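You operate a simulated robot arm through the tools that you are given. There is no shell and no other tool.

Carry out the task below with a simulated robot arm. There is one attempt and no reset: what you move stays moved.

JOB
Rub the crust off both mould plates with the blue block, then wax them.
Fine: wax from the wax box with the small orange pad, over the whole tops; tools back, box shut. Set down upright: small orange pad. A coat counts when it lies all over at full strength: go over it till it gets no stronger. What is to be rubbed or washed off counts as gone when no trace of it is left.

It is judged by the outcome, as a careful person would: the job done as asked, and still so three seconds after it is handed in. It fails if anything else is knocked over, pushed out of place, dropped, spilled or broken.

ROBOT AND FRAMES
A 7-joint arm with a fingered hand, fixed in place. Base frame: the origin is at the foot of the arm, x ahead of it, y to its left, z up; the work surface is at about z = 0.86. Readings come in m, rad, newtons and seconds.
Its first joint turns from -2.601 to 2.601 rad. Payload 3.5 kg.
The tool frame sits at the grasp point between the pads (the TCP): z along the fingers, y along the line on which they close. The tips reach 0.03 m beyond it. The gripper opens to 0.104 m. The gripper's body begins 0.035 m behind the TCP. The gripper is a hand of 4 fingers: y runs from the thumb to the fingers, the wrist lies at [-0.015, -0.11, -0.186] in the tool frame, and closing takes about 1.5 s.
Orientation is that of the tool frame in the base frame, as [roll, pitch, yaw] about the fixed x, y, z axes, in that order (R = Rz(yaw) Ry(pitch) Rx(roll)). With the fingers straight down and the wrist toward the robot, the tool's x, y and z point along [0, 1, 0], [1, 0, 0] and [0, 0, -1] of the base frame.

CONTROLS
- The arm moves only by the tool drive_tool. Its argument "moves" is text: rows parted by semicolons, each of 7 numbers parted by spaces: the shift along the base's x, y, z in m, then the turn, a rotation vector about the base's x, y, z in rad, then the finger opening in m, from 0 to 0.104. In form: x y z rx ry rz fingers; .... A call has 1 to 20 rows; each row shifts and turns the commanded pose from where the row before left it. A row lasts 0.2 s, in which the tool goes at most 0.05 m and 0.15 rad; a call with a longer step from one row to the next is refused whole, and so is a gripper value outside its range. Where a pose cannot be reached the arm comes as near as it can. A force on the tool above 90 N (or 10 N above the force at the start of the call, whichever is more), or a blocked arm, ends the call early, and 0.2 s more pass. Each finger travels about 0.045 m/s and halts on what it meets, pressing with about 26 N; the grip force reading is that of the motor and also rises with nothing between the fingers. The clock runs only during rows and for 0.2 s after the last one: add rows that do not move to give the fingers time. The reply holds the time, the measured pose of the TCP, the force on the tool along the base axes, the opening and the grip force, in the units named above and with some noise, with the torque about the TCP (base axes, N m) and any sound that the robot's microphone picked up, and new pictures: "views" is both (left out), scene, wrist or none.
- Cameras (640 x 400 px; columns grow to the right, rows downward): "scene" is fixed at [0.4032, -0.5019, 1.5082]; the picture's right is [-0.89, 0.45, 0.00], its down [0.41, 0.81, -0.41] and it looks along [-0.19, -0.36, -0.91] (base axes); focal length 223 px, centre (320, 200). "wrist" rides on the gripper at [0.061, -0.092, -0.13] in the tool frame; the picture's right is [-0.81, 0.27, -0.52], its down [-0.53, -0.71, 0.46] and it looks along [-0.24, 0.64, 0.72] (tool axes); focal length 275 px, centre (320, 200). There is no depth. A picture from a camera that has moved, and an enlarged one, comes with that camera's place and axes in the base frame and with its lens. The place of the scene camera against the robot may be out by one fixed shift of up to 0.025 m in any direction.
- move_column(by): slides the trunk up (or, below 0, down) by that many m; the arm rides with it, the base frame stays. It gives what a move gives, with no picture.
- grasp_type(shape): the hand has 4 fingers and takes this shape, open, in about a second: jaw (thumb against the fingers, like two jaws); tri (thumb and two fingers); tip (a fingertip pinch); poke (one finger out to press); point (the index stretched); flat (the hand flat); cup (the hand cupped); fist (a fist). The gripper value then closes the fingers along that shape, each until it touches; the sizes above hold for jaw. It gives what a move gives, with no picture.
- enlarge(camera, box): a new picture of the part [left, top, right, bottom] of that camera's present view, enlarged. The clock stands still meanwhile.
- sign_off(): hands the job in; it is judged then, once.

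Nothing tells you positions but the pictures and the camera data. Unless the task says otherwise, let go and move clear before handing in.

The tools are called by a JSON object that holds its "api" and its "payload". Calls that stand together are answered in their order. drive_tool: Moves the arm, as the interface text tells. Its arguments: {"type":"object","properties":{"moves":{"type":"string"},"views":{"type":"string","enum":["both","scene","wrist","none"]}},"required":["moves"]} The other tools are called the same way: move_column (by) slides the trunk up or down; grasp_type (shape) gives the hand a shape; enlarge (camera, box) takes an enlarged picture of a part of a camera's view; sign_off () hands the job in.

At the start:

```text
t: 0.0
tcp_pos: [0.0871, -0.7798, 1.1597]
tool_rot: [-3.141, 0.001, 1.569]
wrist_force: [-4.2, -64.5, 25.4]
ft_torque: [10.65, 1.92, 6.64]
width: 0.1035
grasp_force: 0.1
shape: jaw
trunk travel left (down, up): [-0.6, 0.11]
```

scene: 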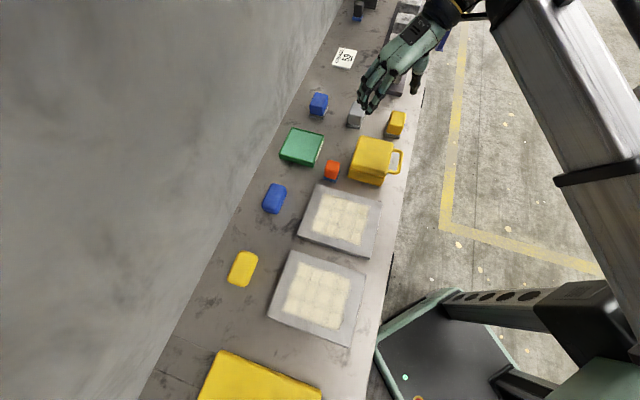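
wrist: 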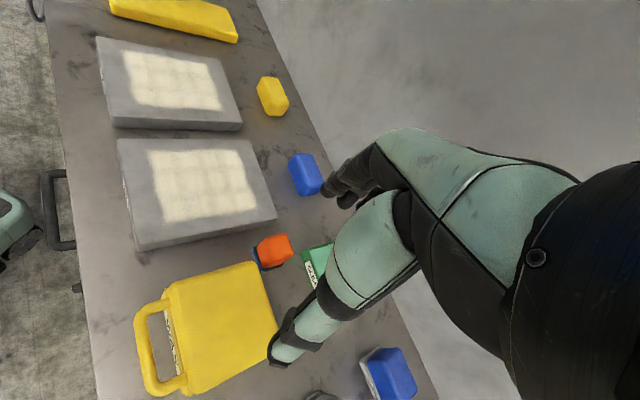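

I see two grey plates with cream crust, several blue, yellow, orange and green things around them. I'll look closer at the labels before moving anything.

{"api": "enlarge", "payload": {"camera": "scene", "box": [220, 80, 420, 205]}}

{"api": "enlarge", "payload": {"camera": "scene", "box": [200, 180, 400, 305]}}

{"api": "enlarge", "payload": {"camera": "wrist", "box": [80, 220, 340, 400]}}

{"api": "enlarge", "payload": {"camera": "scene", "box": [300, 0, 460, 100]}}

{"api": "enlarge", "payload": {"camera": "wrist", "box": [80, 0, 400, 200]}}

```text
3.20 times, centred on (320, 142) of scene
camera zoom: at [0.4032, -0.5019, 1.5082], right [-0.89, 0.45, 0.0], down [0.41, 0.81, -0.41], along [-0.19, -0.36, -0.91], focal length 714 px, centre (320, 384)
```

zoom: 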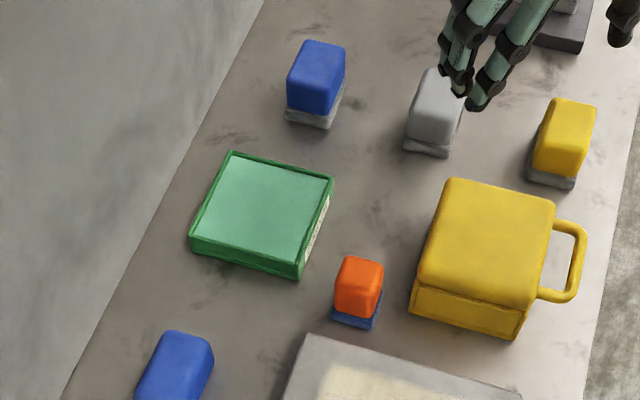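

```text
3.20 times, centred on (300, 242) of scene
camera zoom: at [0.4032, -0.5019, 1.5082], right [-0.89, 0.45, 0.0], down [0.41, 0.81, -0.41], along [-0.19, -0.36, -0.91], focal length 714 px, centre (384, 64)
```

zoom: 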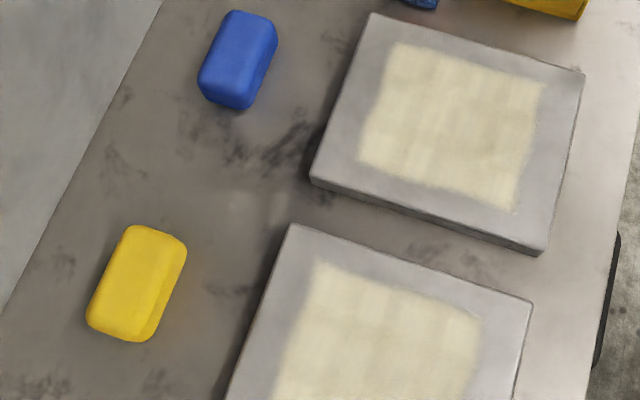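

```text
2.22 times, centred on (210, 310) of wrist
camera zoom: at [-0.0054, -0.7178, 1.2916], right [0.27, -0.81, 0.52], down [-0.71, -0.53, -0.46], along [0.64, -0.24, -0.72], focal length 612 px, centre (564, -44)
```

zoom: 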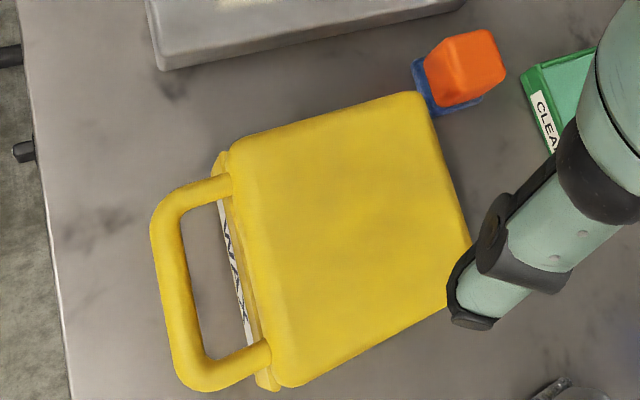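

```text
4.00 times, centred on (380, 50) of scene
camera zoom: at [0.4032, -0.5019, 1.5082], right [-0.89, 0.45, 0.0], down [0.41, 0.81, -0.41], along [-0.19, -0.36, -0.91], focal length 892 px, centre (80, 800)
```

zoom: 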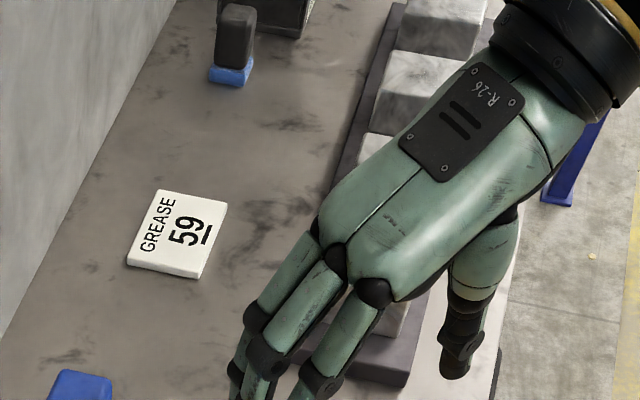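

```text
2.00 times, centred on (240, 100) of wrist
camera zoom: at [-0.0054, -0.7178, 1.2916], right [0.27, -0.81, 0.52], down [-0.71, -0.53, -0.46], along [0.64, -0.24, -0.72], focal length 551 px, centre (480, 400)
```

zoom: 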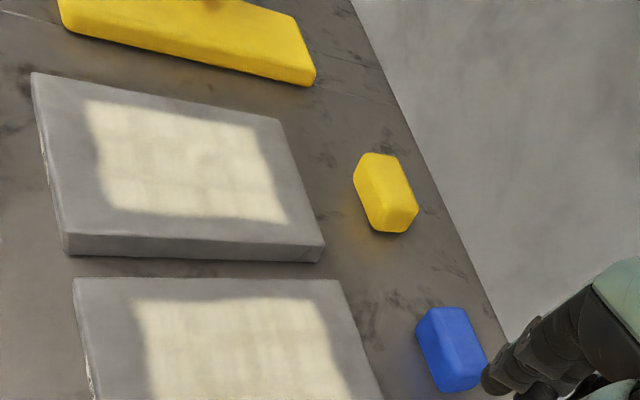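

The plates lie on a bench turned about 42° (plate 2 near (0.40,-0.51), plate 1 near (0.25,-0.66)). The plain blue block is near (0.39,-0.81), the wax box near (0.07,-0.78) and the orange pad near (0.19,-0.83). I'll turn the hand to the bench's direction and move toward the blue block, staying high.

{"api": "drive_tool", "payload": {"moves": "0.04 0 0 0 0 -0.139 0.104; 0.04 0 0 0 0 -0.139 0.104; 0.04 0 0 0 0 -0.139 0.104; 0.04 0 0 0 0 -0.139 0.104; 0.04 0 0 0 0 -0.139 0.104; 0.04 0 0 0 0 -0.139 0.104; 0 0 0 0 0 0 0.104; 0 0 0 0 0 0 0.104", "views": "both"}}

```text
t: 0.3
tcp_pos: [0.0899, -0.7785, 1.1596]
tool_rot: [-3.141, 0.004, 1.567]
wrist_force: [4.4, -42.8, 15.3]
ft_torque: [7.03, 2.26, 3.82]
width: 0.1036
grasp_force: 0.1
shape: jaw
trunk travel left (down, up): [-0.6, 0.11]
stopped in row 1: the force on the tool passed its limit at 193 N (the readings are from after the stop); the commanded pose is now the measured one
camera wrist: at [-0.0018, -0.7165, 1.2917], right [0.27, -0.81, 0.52], down [-0.72, -0.53, -0.45], along [0.64, -0.25, -0.73], focal length 275 px, centre (320, 200)
```

scene: 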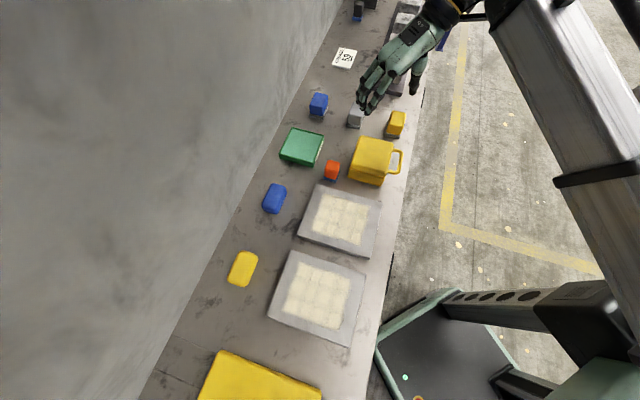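
wrist: 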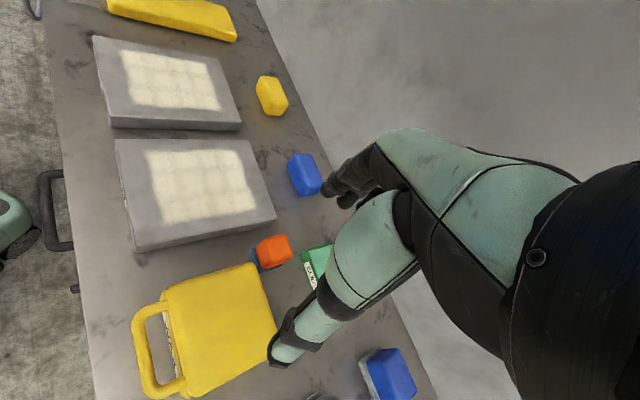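

The call stopped at once on a force, though nothing seems near the hand. I'll hold still to read the force at rest.

{"api": "drive_tool", "payload": {"moves": "0 0 0 0 0 0 0.104; 0 0 0 0 0 0 0.104; 0 0 0 0 0 0 0.104", "views": "none"}}

{"api": "enlarge", "payload": {"camera": "scene", "box": [340, 0, 500, 100]}}

```text
t: 1.1
tcp_pos: [0.0902, -0.7787, 1.1611]
tool_rot: [-3.139, 0.001, 1.567]
wrist_force: [6.5, -47.9, 8.4]
ft_torque: [7.23, 1.79, 4.24]
width: 0.1037
grasp_force: 0.0
shape: jaw
trunk travel left (down, up): [-0.6, 0.11]
```

```text
4.00 times, centred on (420, 50) of scene
camera zoom: at [0.4032, -0.5019, 1.5082], right [-0.89, 0.45, 0.0], down [0.41, 0.81, -0.41], along [-0.19, -0.36, -0.91], focal length 892 px, centre (-80, 800)
```

zoom: 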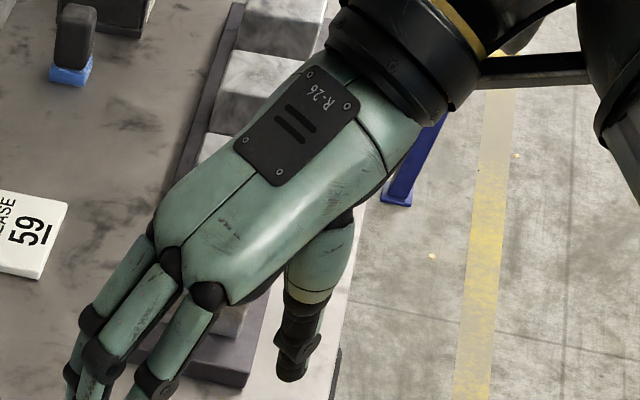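

A steady push of about 48 N toward -y remains, so something touches the hand or wrist. I'll yield slightly in that direction and see if it drops.

{"api": "drive_tool", "payload": {"moves": "0 -0.005 0 0 0 0 0.104; 0 -0.005 0 0 0 0 0.104; 0 0 0 0 0 0 0.104", "views": "wrist"}}

{"api": "enlarge", "payload": {"camera": "scene", "box": [400, 0, 640, 150]}}

```text
t: 1.9
tcp_pos: [0.0911, -0.7884, 1.1593]
tool_rot: [-3.138, 0.001, 1.57]
wrist_force: [-5.2, -17.2, 18.5]
ft_torque: [3.71, 1.04, 2.09]
width: 0.1034
grasp_force: 0.1
shape: jaw
trunk travel left (down, up): [-0.6, 0.11]
camera wrist: at [-0.0022, -0.727, 1.2907], right [0.27, -0.81, 0.52], down [-0.72, -0.53, -0.45], along [0.64, -0.25, -0.73], focal length 275 px, centre (320, 200)
```

wrist: 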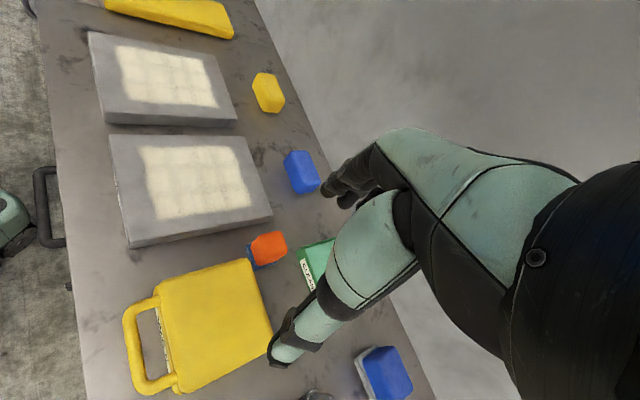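

```text
2.67 times, centred on (520, 75) of scene
camera zoom: at [0.4032, -0.5019, 1.5082], right [-0.89, 0.45, 0.0], down [0.41, 0.81, -0.41], along [-0.19, -0.36, -0.91], focal length 595 px, centre (-213, 533)
```

zoom: 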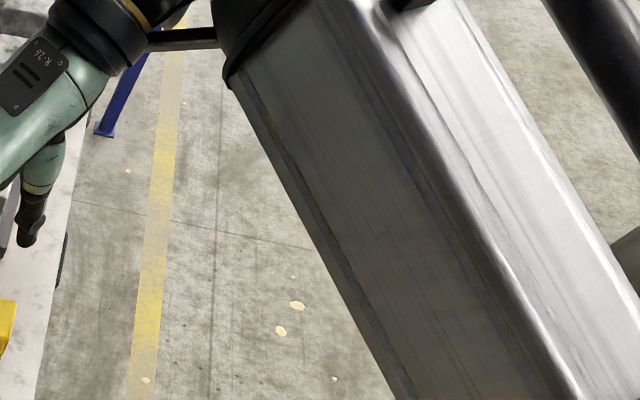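

Yielding eased the push (a likely self-contact at the folded wrist). I'll back off a little more.

{"api": "drive_tool", "payload": {"moves": "0 -0.01 0 0 0 0 0.104; 0 -0.01 0 0 0 0 0.104; 0 -0.01 0 0 0 0 0.104; 0 0 0 0 0 0 0.104", "views": "none"}}

```text
t: 2.9
tcp_pos: [0.0911, -0.8167, 1.1592]
tool_rot: [-3.137, 0.001, 1.568]
wrist_force: [-0.3, 0.6, -0.2]
ft_torque: [0.01, -0.04, -0.01]
width: 0.1036
grasp_force: 0.0
shape: jaw
trunk travel left (down, up): [-0.6, 0.11]
```

Force is now zero, so that was self-contact. I'll turn the hand toward the bench direction while moving, in gentler steps.

{"api": "drive_tool", "payload": {"moves": "0.01 0 0 0 0 -0.06 0.104; 0.02 0 0 0 0 -0.1 0.104; 0.03 0 0 0 0 -0.1 0.104; 0.03 0 0 0 0 -0.1 0.104; 0.03 0 0 0 0 -0.1 0.104; 0.03 0 0 0 0 -0.1 0.104; 0.03 0 0 0 0 -0.1 0.104; 0.03 0 0 0 0 -0.1 0.104; 0.02 0 0 0 0 -0.074 0.104; 0 0 0 0 0 0 0.104; 0 0 0 0 0 0 0.104", "views": "both"}}

```text
t: 5.3
tcp_pos: [0.3192, -0.8173, 1.1598]
tool_rot: [-3.139, 0.001, 0.733]
wrist_force: [0.6, -0.3, -0.1]
ft_torque: [0.0, 0.02, -0.04]
width: 0.1036
grasp_force: 0.2
shape: jaw
trunk travel left (down, up): [-0.6, 0.11]
camera wrist: at [0.3021, -0.7082, 1.2906], right [-0.42, -0.75, 0.52], down [-0.87, 0.17, -0.45], along [0.25, -0.64, -0.73], focal length 275 px, centre (320, 200)
```

scene: 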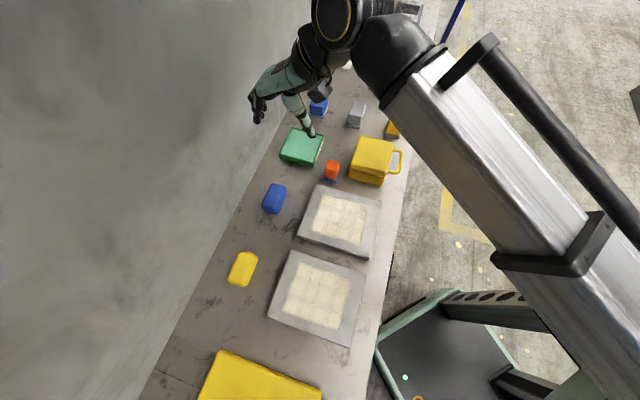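
wrist: 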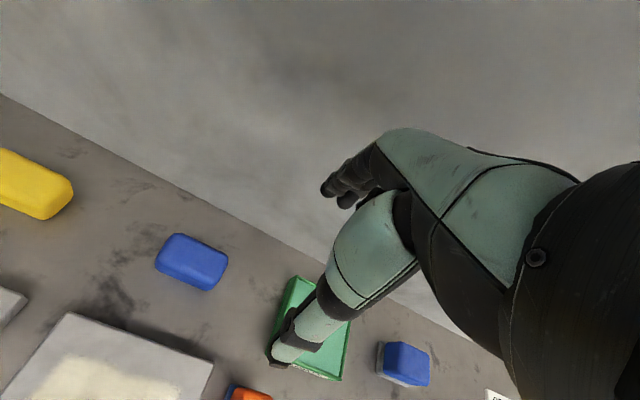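

The turn worked with no contact. Now a closer look at the blue block from the wrist camera.

{"api": "enlarge", "payload": {"camera": "wrist", "box": [110, 200, 270, 300]}}

{"api": "enlarge", "payload": {"camera": "wrist", "box": [240, 100, 440, 400]}}

{"api": "enlarge", "payload": {"camera": "scene", "box": [230, 50, 390, 150]}}

```text
4.00 times, centred on (190, 250) of wrist
camera zoom: at [0.3021, -0.7082, 1.2906], right [-0.42, -0.75, 0.52], down [-0.87, 0.17, -0.45], along [0.25, -0.64, -0.73], focal length 1101 px, centre (840, 0)
```

zoom: 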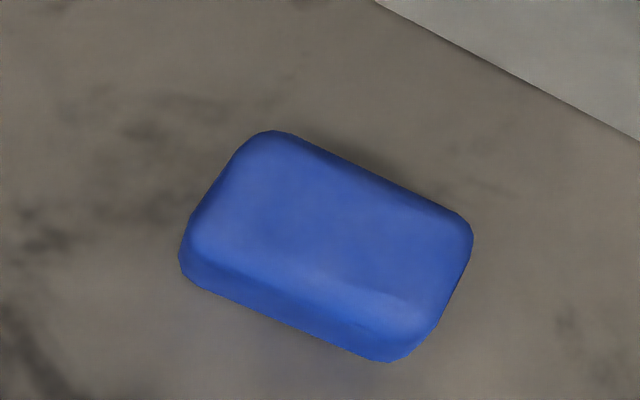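

```text
1.33 times, centred on (340, 250) of wrist
camera zoom: at [0.3021, -0.7082, 1.2906], right [-0.42, -0.75, 0.52], down [-0.87, 0.17, -0.45], along [0.25, -0.64, -0.73], focal length 367 px, centre (293, 133)
```

zoom: 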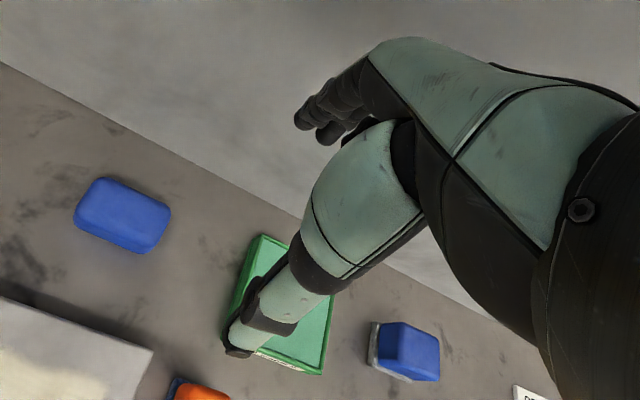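

```text
4.00 times, centred on (310, 100) of scene
camera zoom: at [0.4032, -0.5019, 1.5082], right [-0.89, 0.45, 0.0], down [0.41, 0.81, -0.41], along [-0.19, -0.36, -0.91], focal length 892 px, centre (360, 600)
```

zoom: 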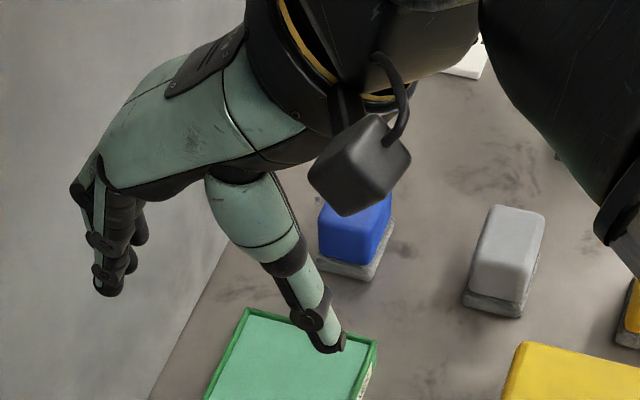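

The blue block's centre is about (0.395,-0.805), roughly 85×48×43 mm, with its long side at 44°. I'll move above it and check before going down.

{"api": "drive_tool", "payload": {"moves": "0.025 0.004 -0.02 0 0 0.01 0.104; 0.025 0.004 -0.04 0 0 0.01 0.104; 0.026 0.004 -0.04 0 0 0.01 0.104; 0 0 -0.03 0 0 0 0.104; 0 0 -0.03 0 0 0 0.104; 0 0 0 0 0 0 0.104; 0 0 0 0 0 0 0.104", "views": "both"}}

{"api": "enlarge", "payload": {"camera": "scene", "box": [200, 120, 360, 220]}}

```text
t: 6.9
tcp_pos: [0.3943, -0.8073, 1.0011]
tool_rot: [-3.14, 0.001, 0.765]
wrist_force: [-0.1, 0.8, 0.1]
ft_torque: [0.05, -0.04, 0.02]
width: 0.1039
grasp_force: 0.2
shape: jaw
trunk travel left (down, up): [-0.6, 0.11]
camera wrist: at [0.374, -0.6985, 1.1314], right [-0.39, -0.76, 0.52], down [-0.88, 0.15, -0.45], along [0.27, -0.63, -0.73], focal length 275 px, centre (320, 200)
```

scene: 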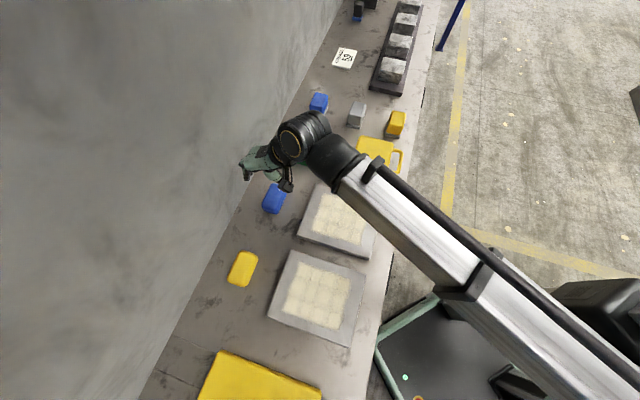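
wrist: 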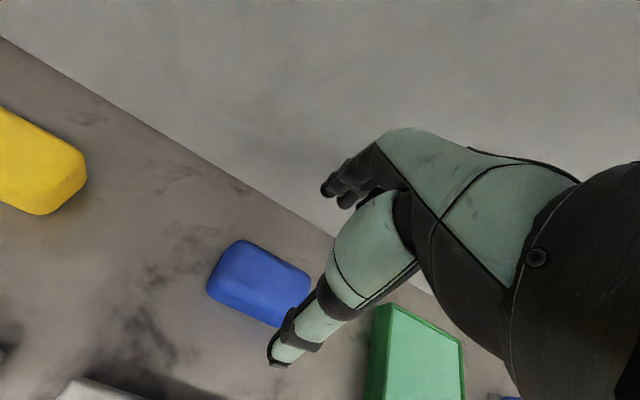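

```text
4.00 times, centred on (280, 170) of scene
camera zoom: at [0.4032, -0.5019, 1.5082], right [-0.89, 0.45, 0.0], down [0.41, 0.81, -0.41], along [-0.19, -0.36, -0.91], focal length 892 px, centre (480, 320)
```

zoom: 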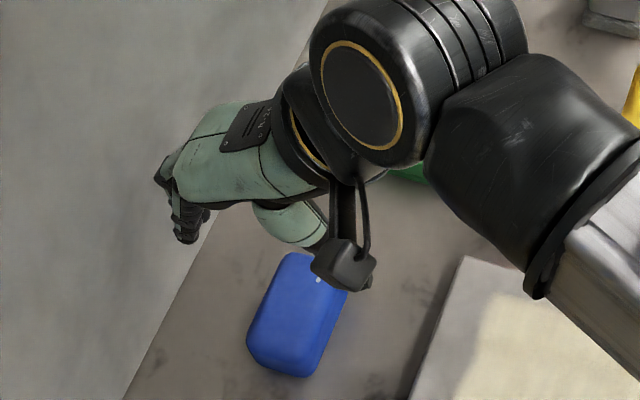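

The block sits square between thumb and fingers. I'll go down to about 0.902 and close.

{"api": "drive_tool", "payload": {"moves": "0.001 0.002 -0.03 0 0 0 0.104; 0 0.001 -0.03 0 0 0 0.104; 0 0 -0.02 0 0 0 0.104; 0 0 -0.012 0 0 0 0.104; 0 0 -0.006 0 0 0 0.104; 0 0 0 0 0 0 0.104; 0 0 0 0 0 0 0.104", "views": "both"}}

```text
t: 8.5
tcp_pos: [0.3971, -0.8038, 0.9015]
tool_rot: [-3.138, 0.002, 0.764]
wrist_force: [0.6, 0.4, -0.6]
ft_torque: [0.0, 0.02, 0.01]
width: 0.1038
grasp_force: 0.0
shape: jaw
trunk travel left (down, up): [-0.6, 0.11]
camera wrist: at [0.3753, -0.6955, 1.0323], right [-0.39, -0.76, 0.52], down [-0.88, 0.15, -0.45], along [0.27, -0.63, -0.73], focal length 275 px, centre (320, 200)
```

scene: 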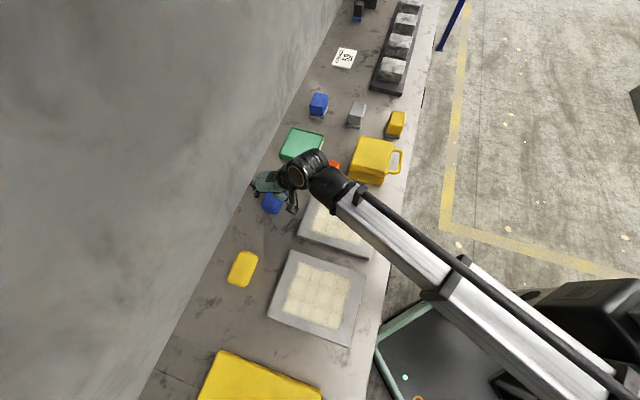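
wrist: 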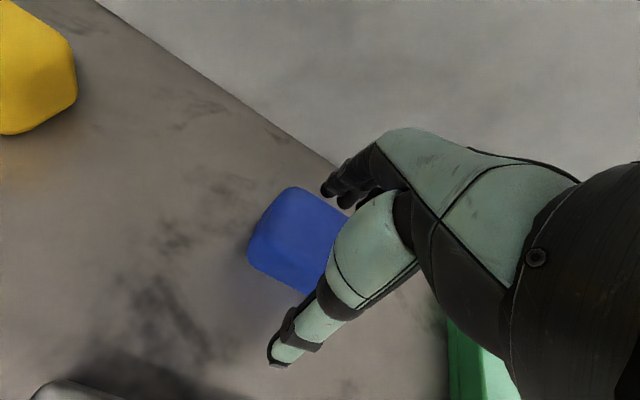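

{"api": "drive_tool", "payload": {"moves": "0 0 0 0 0 0 0.08; 0 0 0 0 0 0 0.06; 0 0 0 0 0 0 0.04; 0 0 0 0 0 0 0.02; 0 0 0 0 0 0 0.02; 0 0 0 0 0 0 0.02; 0 0 0 0 0 0 0.02; 0 0 0 0 0 0 0.02; 0 0 0 0 0 0 0.02", "views": "wrist"}}

```text
t: 10.5
tcp_pos: [0.3965, -0.8051, 0.9009]
tool_rot: [-3.137, 0.0, 0.763]
wrist_force: [0.0, -0.7, -0.8]
ft_torque: [0.0, -0.01, 0.0]
width: 0.044
grasp_force: 25.6
shape: jaw
trunk travel left (down, up): [-0.6, 0.11]
camera wrist: at [0.3754, -0.6956, 1.0323], right [-0.39, -0.76, 0.52], down [-0.88, 0.15, -0.45], along [0.27, -0.63, -0.73], focal length 275 px, centre (320, 200)
```

wrist: 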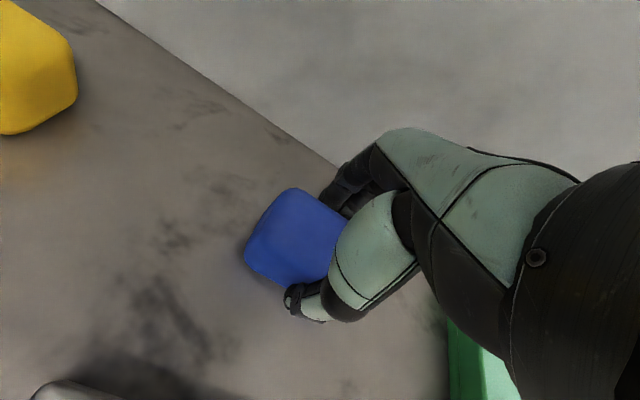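

The block is held (44 mm, 26 N). I'll lift it and carry it over plate 1, then look at the plate closely.

{"api": "drive_tool", "payload": {"moves": "0 0 0.01 0 0 0 0.02; 0 0 0.03 0 0 0 0.02; 0 0 0.04 0 0 0 0.02; 0 0 0.03 0 0 0 0.02; -0.03 0.018 0 0 0 0 0.02; -0.035 0.02 0 0 0 0 0.02; -0.035 0.02 0 0 0 0 0.02; -0.031 0.021 0 0 0 0 0.02; 0 0 0 0 0 0 0.02; 0 0 0 0 0 0 0.02", "views": "both"}}

{"api": "enlarge", "payload": {"camera": "wrist", "box": [0, 150, 400, 400]}}

```text
t: 12.7
tcp_pos: [0.2655, -0.7242, 1.013]
tool_rot: [-3.137, 0.002, 0.764]
wrist_force: [0.0, 0.0, -1.4]
ft_torque: [0.03, -0.01, 0.02]
width: 0.0442
grasp_force: 25.8
shape: jaw
trunk travel left (down, up): [-0.6, 0.11]
camera wrist: at [0.2449, -0.6154, 1.1434], right [-0.39, -0.76, 0.52], down [-0.88, 0.15, -0.45], along [0.27, -0.63, -0.73], focal length 275 px, centre (320, 200)
```

scene: 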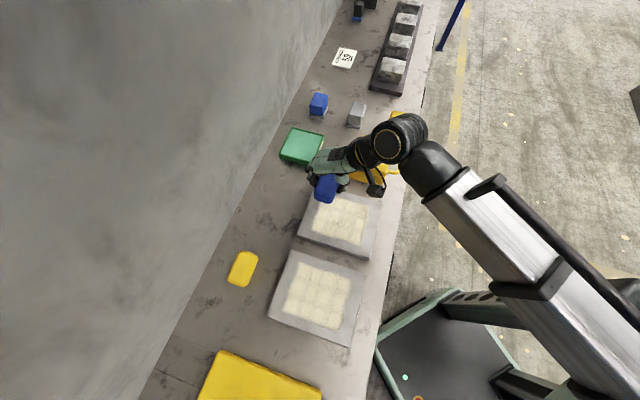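
wrist: 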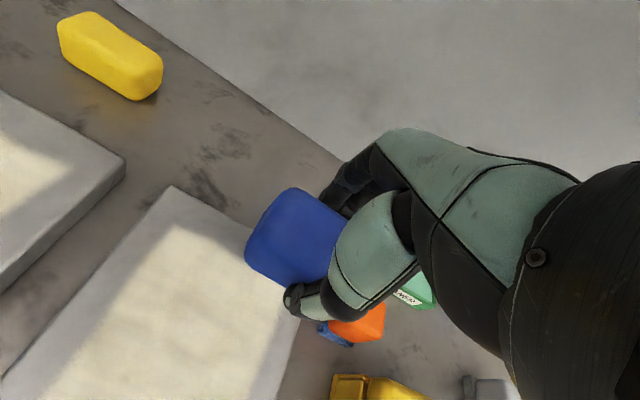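

```text
1.60 times, centred on (200, 275) of wrist
camera zoom: at [0.2449, -0.6154, 1.1434], right [-0.39, -0.76, 0.52], down [-0.88, 0.15, -0.45], along [0.27, -0.63, -0.73], focal length 440 px, centre (512, 80)
```

zoom: 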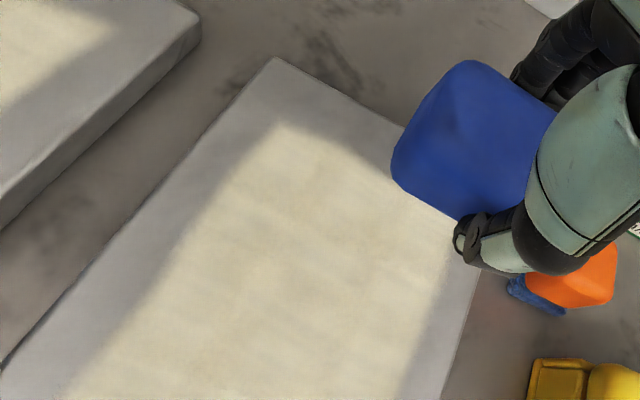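

Plate 1's far corner checks at (0.383,-0.677). I'll lower the block toward it in small steps, watching the force.

{"api": "drive_tool", "payload": {"moves": "0 0 -0.03 0 0 0 0.02; 0 0 -0.03 0 0 0 0.02; 0 0 -0.012 0 0 0 0.02; 0 0 -0.003 0 0 0 0.02; 0 0 -0.003 0 0 0 0.02; 0 0 0 0 0 0 0.02", "views": "wrist"}}

```text
t: 14.1
tcp_pos: [0.2664, -0.7251, 0.9347]
tool_rot: [-3.137, 0.001, 0.765]
wrist_force: [0.2, 0.5, -2.1]
ft_torque: [0.01, 0.03, -0.04]
width: 0.0444
grasp_force: 25.6
shape: jaw
trunk travel left (down, up): [-0.6, 0.11]
camera wrist: at [0.2464, -0.616, 1.0649], right [-0.39, -0.76, 0.52], down [-0.88, 0.15, -0.45], along [0.27, -0.63, -0.73], focal length 275 px, centre (320, 200)
```

wrist: 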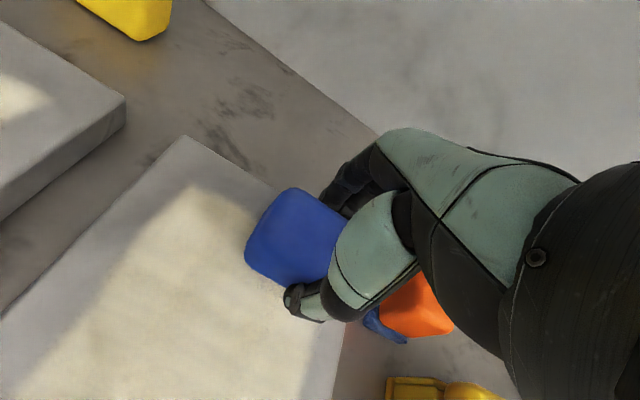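

{"api": "drive_tool", "payload": {"moves": "0 0 -0.003 0 0 0 0.02; 0 0 -0.003 0 0 0 0.02; 0 0 0 0 0 0 0.02", "views": "none"}}

{"api": "drive_tool", "payload": {"moves": "0 0 -0.002 0 0 0 0.02; 0 0 -0.002 0 0 0 0.02; 0 0 0 0 0 0 0.02", "views": "none"}}

```text
t: 14.9
tcp_pos: [0.2679, -0.7233, 0.9293]
tool_rot: [-3.139, 0.004, 0.764]
wrist_force: [0.2, -1.3, 17.4]
ft_torque: [-0.07, 0.05, 0.05]
width: 0.0451
grasp_force: 25.4
shape: jaw
trunk travel left (down, up): [-0.6, 0.11]
```

```text
t: 15.7
tcp_pos: [0.2653, -0.7229, 0.9291]
tool_rot: [-3.141, 0.001, 0.763]
wrist_force: [3.2, -4.0, 39.3]
ft_torque: [-0.22, -0.06, 0.09]
width: 0.0466
grasp_force: 26.1
shape: jaw
trunk travel left (down, up): [-0.6, 0.11]
```

Contact is at TCP z≈0.930. I'll ease the pressure to about 20 N and do a first stroke along the plate.

{"api": "drive_tool", "payload": {"moves": "0 0 0.003 0 0 0 0.02; -0.0139 0.0143 0 0 0 0 0.02; -0.0139 0.0143 0 0 0 0 0.02; -0.0139 0.0143 0 0 0 0 0.02; -0.0139 0.0143 0 0 0 0 0.02; -0.0139 0.0143 0 0 0 0 0.02; -0.0139 0.0143 0 0 0 0 0.02; 0 0 0 0 0 0 0.02", "views": "both"}}

```text
t: 17.5
tcp_pos: [0.1836, -0.6388, 0.9269]
tool_rot: [-3.141, 0.003, 0.765]
wrist_force: [11.5, -13.0, 30.4]
ft_torque: [-0.86, -0.74, 0.06]
width: 0.0504
grasp_force: 26.2
shape: jaw
trunk travel left (down, up): [-0.6, 0.11]
camera wrist: at [0.1632, -0.5296, 1.0579], right [-0.39, -0.76, 0.52], down [-0.88, 0.15, -0.45], along [0.27, -0.64, -0.72], focal length 275 px, centre (320, 200)
```

scene: 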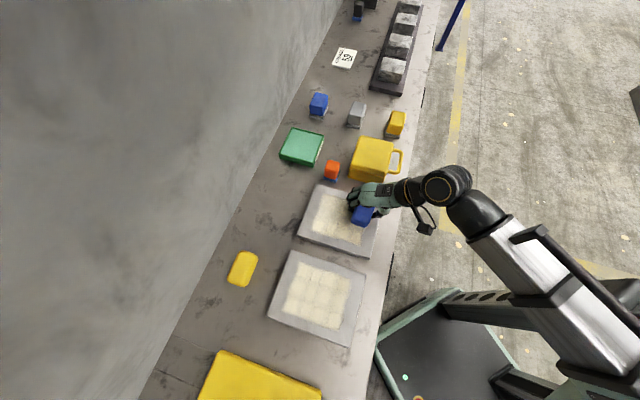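
wrist: 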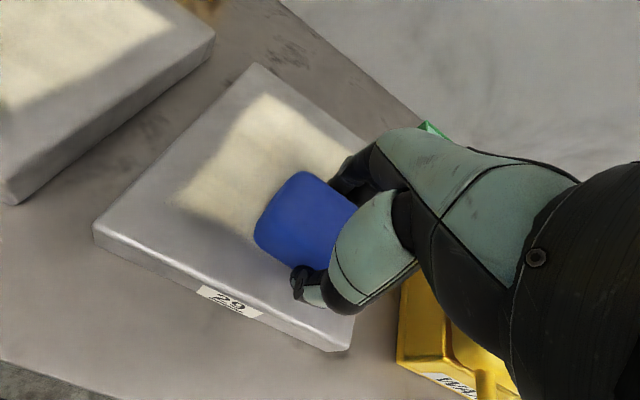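

The friction is tilting the block in the grip (width grew to 50 mm). I'll ease off and check the crust under it.

{"api": "drive_tool", "payload": {"moves": "0 0 0.004 0 0 0 0.02; 0 0 0 0 0 0 0.02; 0 0 0 0 0 0 0.02", "views": "wrist"}}

{"api": "enlarge", "payload": {"camera": "wrist", "box": [160, 80, 440, 330]}}

{"api": "enlarge", "payload": {"camera": "scene", "box": [290, 160, 450, 260]}}

```text
t: 18.3
tcp_pos: [0.1832, -0.6392, 0.9287]
tool_rot: [-3.137, 0.002, 0.765]
wrist_force: [0.5, -1.8, 1.9]
ft_torque: [-0.02, -0.03, -0.07]
width: 0.0459
grasp_force: 25.7
shape: jaw
trunk travel left (down, up): [-0.6, 0.11]
camera wrist: at [0.1631, -0.5301, 1.0607], right [-0.39, -0.76, 0.52], down [-0.88, 0.15, -0.45], along [0.27, -0.63, -0.73], focal length 275 px, centre (320, 200)
```

wrist: 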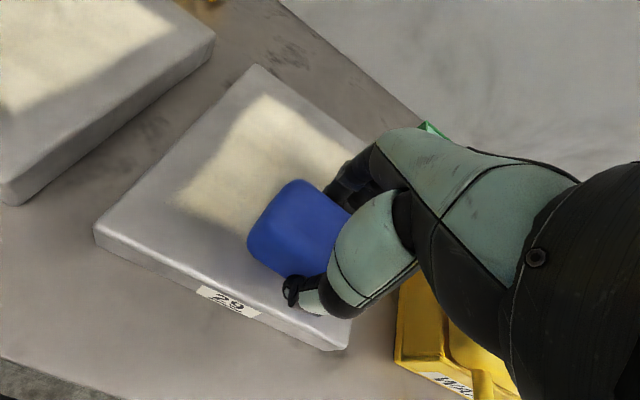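

```text
1.60 times, centred on (300, 205) of wrist
camera zoom: at [0.1631, -0.5301, 1.0607], right [-0.39, -0.76, 0.52], down [-0.88, 0.15, -0.45], along [0.27, -0.63, -0.73], focal length 440 px, centre (352, 192)
```

zoom: 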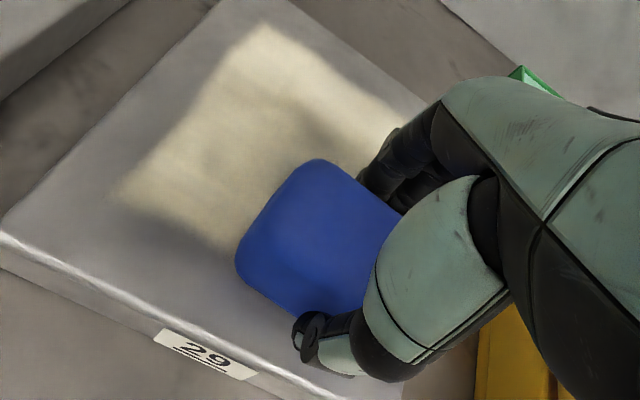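

```text
4.00 times, centred on (370, 210) of scene
camera zoom: at [0.4032, -0.5019, 1.5082], right [-0.89, 0.45, 0.0], down [0.41, 0.81, -0.41], along [-0.19, -0.36, -0.91], focal length 892 px, centre (120, 160)
```

zoom: 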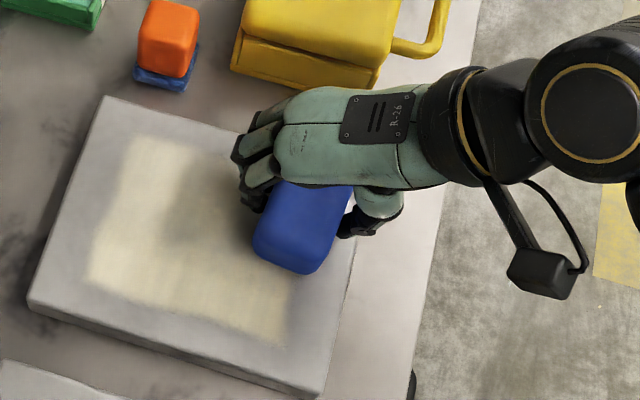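

The block springs back flat when eased, and the first stroke thinned the crust. I'll rub with a lighter pressure, back and forth along this lane.

{"api": "drive_tool", "payload": {"moves": "0 0 -0.0025 0 0 0 0.01; 0.0244 -0.0251 0 0 0 0 0.01; 0.0244 -0.0251 0 0 0 0 0.01; 0.0244 -0.0251 0 0 0 0 0.01; 0.0244 -0.0251 0 0 0 0 0.01; -0.0244 0.0251 0 0 0 0 0.01; -0.0244 0.0251 0 0 0 0 0.01; -0.0244 0.0251 0 0 0 0 0.01; -0.0244 0.0251 0 0 0 0 0.01; 0.0244 -0.0251 0 0 0 0 0.01; 0.0244 -0.0251 0 0 0 0 0.01; 0.0244 -0.0251 0 0 0 0 0.01; 0.0244 -0.0251 0 0 0 0 0.01; -0.0244 0.0251 0 0 0 0 0.01; -0.0244 0.0251 0 0 0 0 0.01; -0.0244 0.0251 0 0 0 0 0.01; -0.0244 0.0251 0 0 0 0 0.01", "views": "both"}}

{"api": "enlarge", "payload": {"camera": "scene", "box": [290, 160, 450, 260]}}

```text
t: 21.9
tcp_pos: [0.1863, -0.6379, 0.9286]
tool_rot: [-3.139, 0.002, 0.763]
wrist_force: [10.2, -9.5, 23.6]
ft_torque: [-0.47, -0.44, 0.01]
width: 0.0477
grasp_force: 26.0
shape: jaw
trunk travel left (down, up): [-0.6, 0.11]
camera wrist: at [0.1661, -0.5302, 1.0585], right [-0.39, -0.76, 0.52], down [-0.88, 0.15, -0.45], along [0.27, -0.63, -0.73], focal length 275 px, centre (320, 200)
```

scene: 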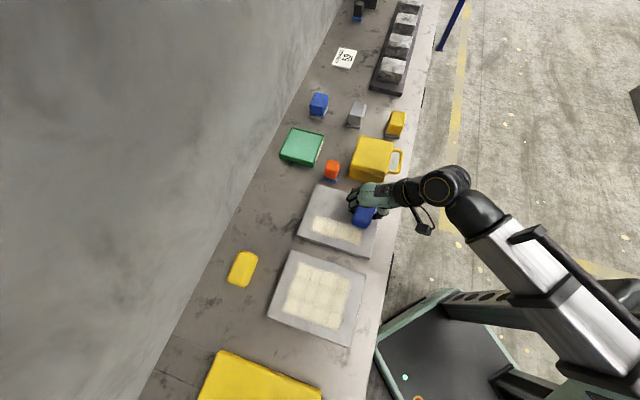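
wrist: 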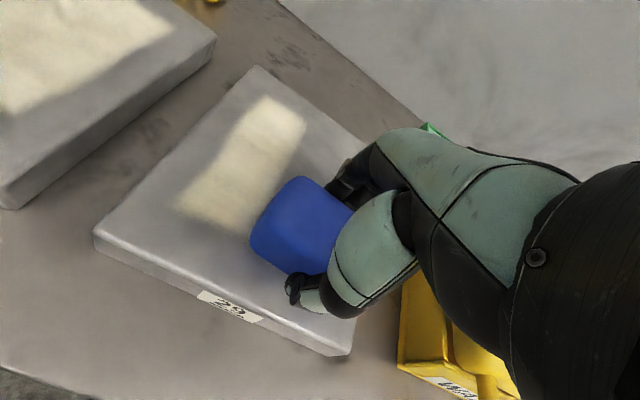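

```text
4.00 times, centred on (370, 210) of scene
camera zoom: at [0.4032, -0.5019, 1.5082], right [-0.89, 0.45, 0.0], down [0.41, 0.81, -0.41], along [-0.19, -0.36, -0.91], focal length 892 px, centre (120, 160)
```

zoom: 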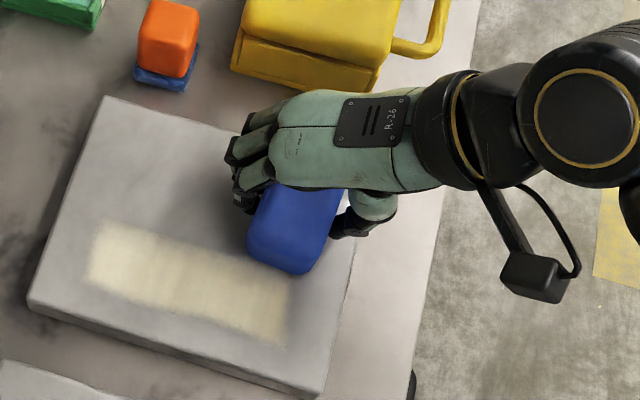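

Half the crust on plate 1 is gone. Now the neighbouring lane.

{"api": "drive_tool", "payload": {"moves": "0.0251 0.0244 0 0 0 0 0.01; 0.0251 0.0244 0 0 0 0 0.01; 0.0244 -0.0251 0 0 0 0 0.01; 0.0244 -0.0251 0 0 0 0 0.01; 0.0244 -0.0251 0 0 0 0 0.01; 0.0244 -0.0251 0 0 0 0 0.01; -0.0244 0.0251 0 0 0 0 0.01; -0.0244 0.0251 0 0 0 0 0.01; -0.0244 0.0251 0 0 0 0 0.01; -0.0244 0.0251 0 0 0 0 0.01; 0.0244 -0.0251 0 0 0 0 0.01; 0.0244 -0.0251 0 0 0 0 0.01; 0.0244 -0.0251 0 0 0 0 0.01; 0.0244 -0.0251 0 0 0 0 0.01; -0.0244 0.0251 0 0 0 0 0.01; -0.0244 0.0251 0 0 0 0 0.01; -0.0244 0.0251 0 0 0 0 0.01; -0.0244 0.0251 0 0 0 0 0.01", "views": "both"}}

{"api": "enlarge", "payload": {"camera": "scene", "box": [290, 160, 450, 260]}}

```text
t: 25.7
tcp_pos: [0.2339, -0.5886, 0.9291]
tool_rot: [-3.138, 0.004, 0.764]
wrist_force: [0.4, 1.1, 2.8]
ft_torque: [0.08, 0.01, 0.01]
width: 0.0449
grasp_force: 25.8
shape: jaw
trunk travel left (down, up): [-0.6, 0.11]
camera wrist: at [0.2128, -0.4803, 1.0598], right [-0.39, -0.76, 0.52], down [-0.88, 0.15, -0.45], along [0.27, -0.63, -0.73], focal length 275 px, centre (320, 200)
```

scene: 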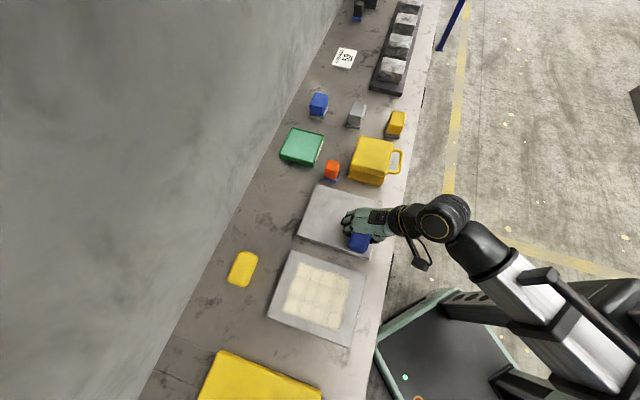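
wrist: 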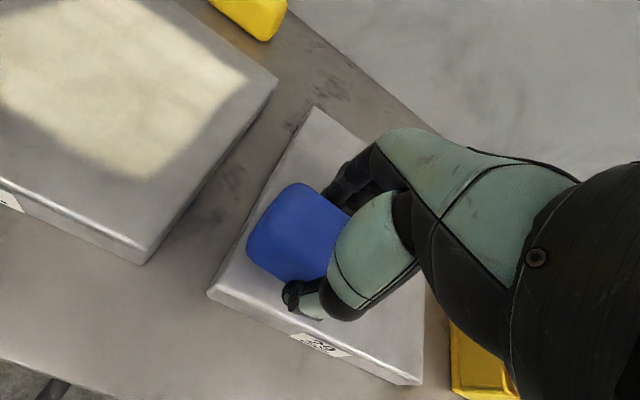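

```text
4.00 times, centred on (370, 210) of scene
camera zoom: at [0.4032, -0.5019, 1.5082], right [-0.89, 0.45, 0.0], down [0.41, 0.81, -0.41], along [-0.19, -0.36, -0.91], focal length 892 px, centre (120, 160)
```

zoom: 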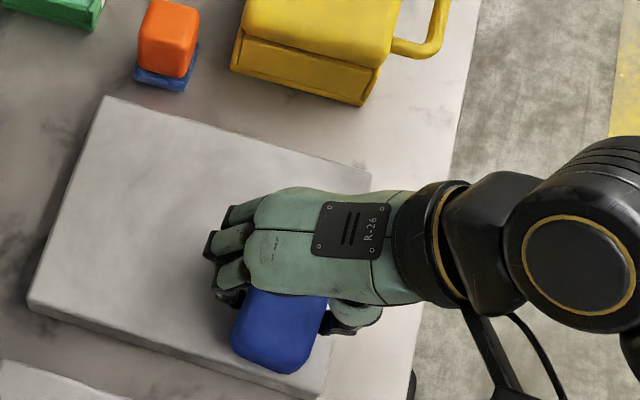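

Plate 1 looks nearly clean. One more overlapping pass over it for good measure, then lift to check.

{"api": "drive_tool", "payload": {"moves": "0 0 -0.0015 0 0 0 0.01; 0.0244 -0.0251 0 0 0 0 0.01; 0.0244 -0.0251 0 0 0 0 0.01; 0.0244 -0.0251 0 0 0 0 0.01; 0.0244 -0.0251 0 0 0 0 0.01; -0.0251 -0.0244 0 0 0 0 0.01; -0.0244 0.0251 0 0 0 0 0.01; -0.0244 0.0251 0 0 0 0 0.01; -0.0244 0.0251 0 0 0 0 0.01; -0.0244 0.0251 0 0 0 0 0.01; -0.0251 -0.0244 0 0 0 0 0.01; 0.0244 -0.0251 0 0 0 0 0.01; 0.0244 -0.0251 0 0 0 0 0.01; 0.0244 -0.0251 0 0 0 0 0.01; 0.0244 -0.0251 0 0 0 0 0.01; 0 0 0.01 0 0 0 0.01; 0 0 0.03 0 0 0 0.01; 0 0 0.02 0 0 0 0.01; 0.03 -0.03 0 0 0 0 0.01; 0.03 -0.03 0 0 0 0 0.01", "views": "both"}}

{"api": "enlarge", "payload": {"camera": "scene", "box": [270, 170, 430, 270]}}

{"api": "enlarge", "payload": {"camera": "wrist", "box": [0, 150, 400, 400]}}

```text
t: 29.9
tcp_pos: [0.3397, -0.7993, 0.987]
tool_rot: [-3.139, 0.001, 0.762]
wrist_force: [-0.1, 0.2, -2.6]
ft_torque: [0.02, -0.02, -0.01]
width: 0.0443
grasp_force: 25.9
shape: jaw
trunk travel left (down, up): [-0.6, 0.11]
camera wrist: at [0.3204, -0.6903, 1.1174], right [-0.39, -0.76, 0.52], down [-0.88, 0.15, -0.45], along [0.27, -0.63, -0.73], focal length 275 px, centre (320, 200)
```

scene: 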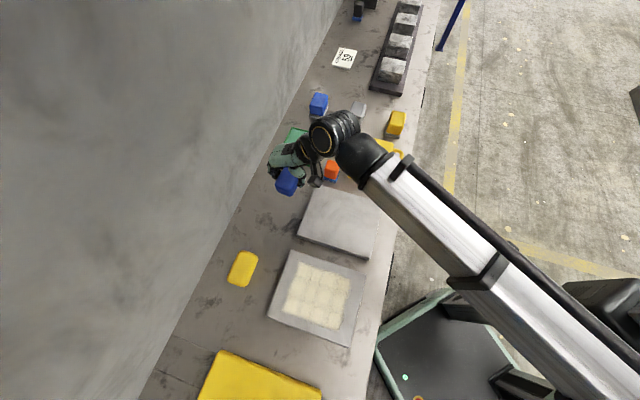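
wrist: 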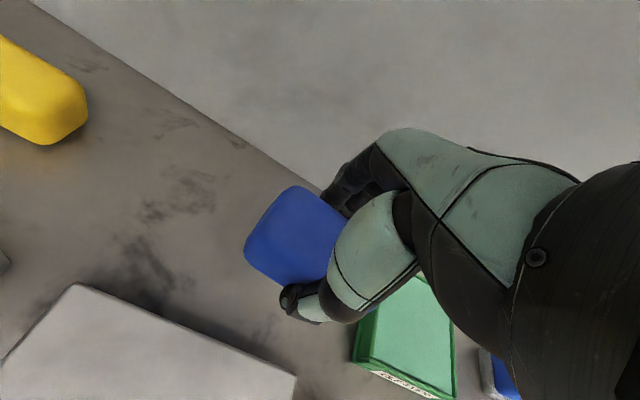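

```text
4.00 times, centred on (350, 220) of scene
camera zoom: at [0.4032, -0.5019, 1.5082], right [-0.89, 0.45, 0.0], down [0.41, 0.81, -0.41], along [-0.19, -0.36, -0.91], focal length 892 px, centre (200, 120)
```

zoom: 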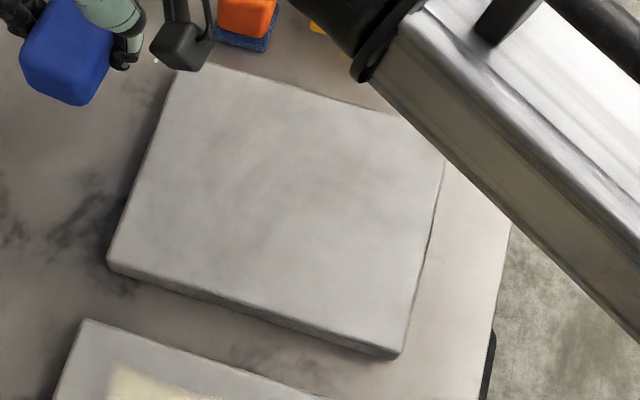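

```text
1.60 times, centred on (200, 275) of wrist
camera zoom: at [0.3204, -0.6903, 1.1174], right [-0.39, -0.76, 0.52], down [-0.88, 0.15, -0.45], along [0.27, -0.63, -0.73], focal length 440 px, centre (512, 80)
```

zoom: 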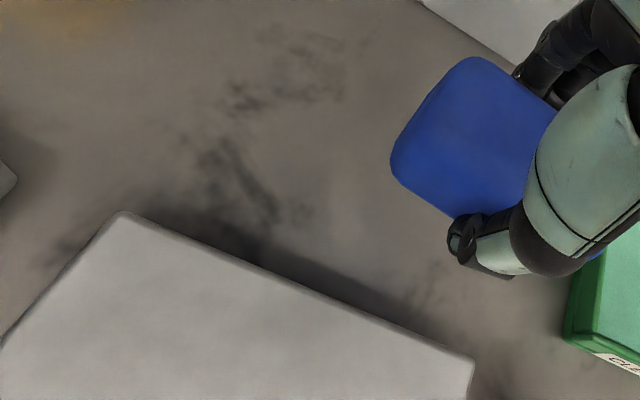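

Plate 1 is clean. Now I'll carry the block over to plate 2.

{"api": "drive_tool", "payload": {"moves": "0.0132 0.0377 0 0 0 0 0.01; 0.0132 0.0377 0 0 0 0 0.01; 0.0132 0.0377 0 0 0 0 0.01; 0.0132 0.0377 0 0 0 0 0.01; 0.0132 0.0377 0 0 0 0 0.01; 0.0132 0.0377 0 0 0 0 0.01; 0 0 0 0 0 0 0.01; 0 0 -0.03 0 0 0 0.01; 0 0 -0.015 0 0 0 0.01; 0 0 -0.005 0 0 0 0.01; 0 0 0 0 0 0 0.01", "views": "both"}}

{"api": "enlarge", "payload": {"camera": "scene", "box": [230, 240, 390, 340]}}

```text
t: 32.3
tcp_pos: [0.418, -0.5725, 0.9356]
tool_rot: [-3.137, 0.002, 0.765]
wrist_force: [-0.7, 0.3, -2.9]
ft_torque: [0.02, 0.01, 0.03]
width: 0.0444
grasp_force: 25.7
shape: jaw
trunk travel left (down, up): [-0.6, 0.11]
camera wrist: at [0.3987, -0.4634, 1.0672], right [-0.39, -0.76, 0.52], down [-0.88, 0.15, -0.45], along [0.27, -0.63, -0.73], focal length 275 px, centre (320, 200)
```

scene: 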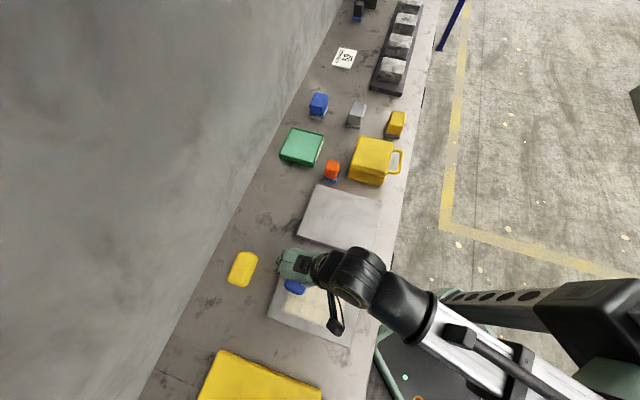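
wrist: 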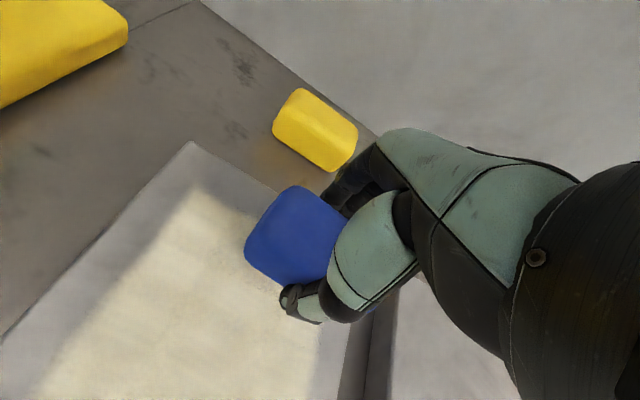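

```text
4.00 times, centred on (310, 290) of scene
camera zoom: at [0.4032, -0.5019, 1.5082], right [-0.89, 0.45, 0.0], down [0.41, 0.81, -0.41], along [-0.19, -0.36, -0.91], focal length 892 px, centre (360, -160)
```

zoom: 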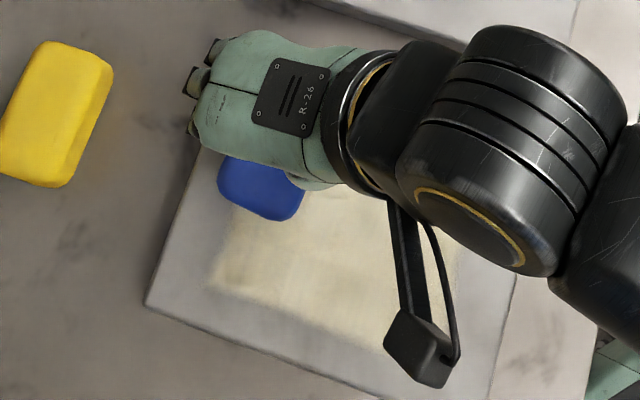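

{"api": "drive_tool", "payload": {"moves": "0 0 -0.004 0 0 0 0.01; 0 0 -0.0025 0 0 0 0.01; 0 0 0 0 0 0 0.01", "views": "none"}}

```text
t: 33.1
tcp_pos: [0.4185, -0.5719, 0.9314]
tool_rot: [-3.138, 0.002, 0.765]
wrist_force: [-0.5, 0.5, -0.9]
ft_torque: [-0.01, -0.01, 0.01]
width: 0.0444
grasp_force: 26.0
shape: jaw
trunk travel left (down, up): [-0.6, 0.11]
```

Just touching. I'll press about 3 mm more and stroke this lane, watching the reach on the near side.

{"api": "drive_tool", "payload": {"moves": "0 0 -0.003 0 0 0 0.01; 0.0139 -0.0143 0 0 0 0 0.01; -0.0244 0.0251 0 0 0 0 0.01; -0.0244 0.0251 0 0 0 0 0.01; -0.0244 0.0251 0 0 0 0 0.01; -0.0244 0.0251 0 0 0 0 0.01; 0 0 0 0 0 0 0.01", "views": "both"}}

```text
t: 34.7
tcp_pos: [0.3373, -0.4883, 0.9287]
tool_rot: [-3.14, 0.002, 0.766]
wrist_force: [0.4, 1.2, 3.7]
ft_torque: [0.06, 0.02, -0.04]
width: 0.0449
grasp_force: 25.8
shape: jaw
trunk travel left (down, up): [-0.6, 0.11]
camera wrist: at [0.317, -0.38, 1.0592], right [-0.39, -0.76, 0.52], down [-0.88, 0.15, -0.45], along [0.27, -0.63, -0.73], focal length 275 px, centre (320, 200)
```

scene: 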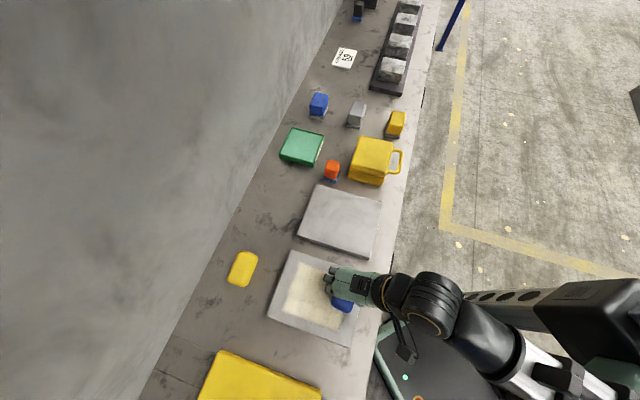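
wrist: 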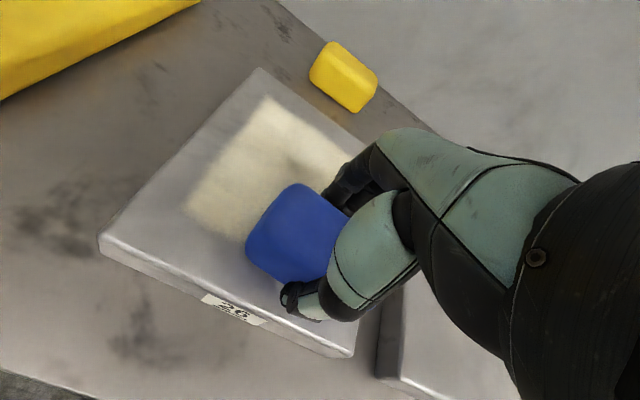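

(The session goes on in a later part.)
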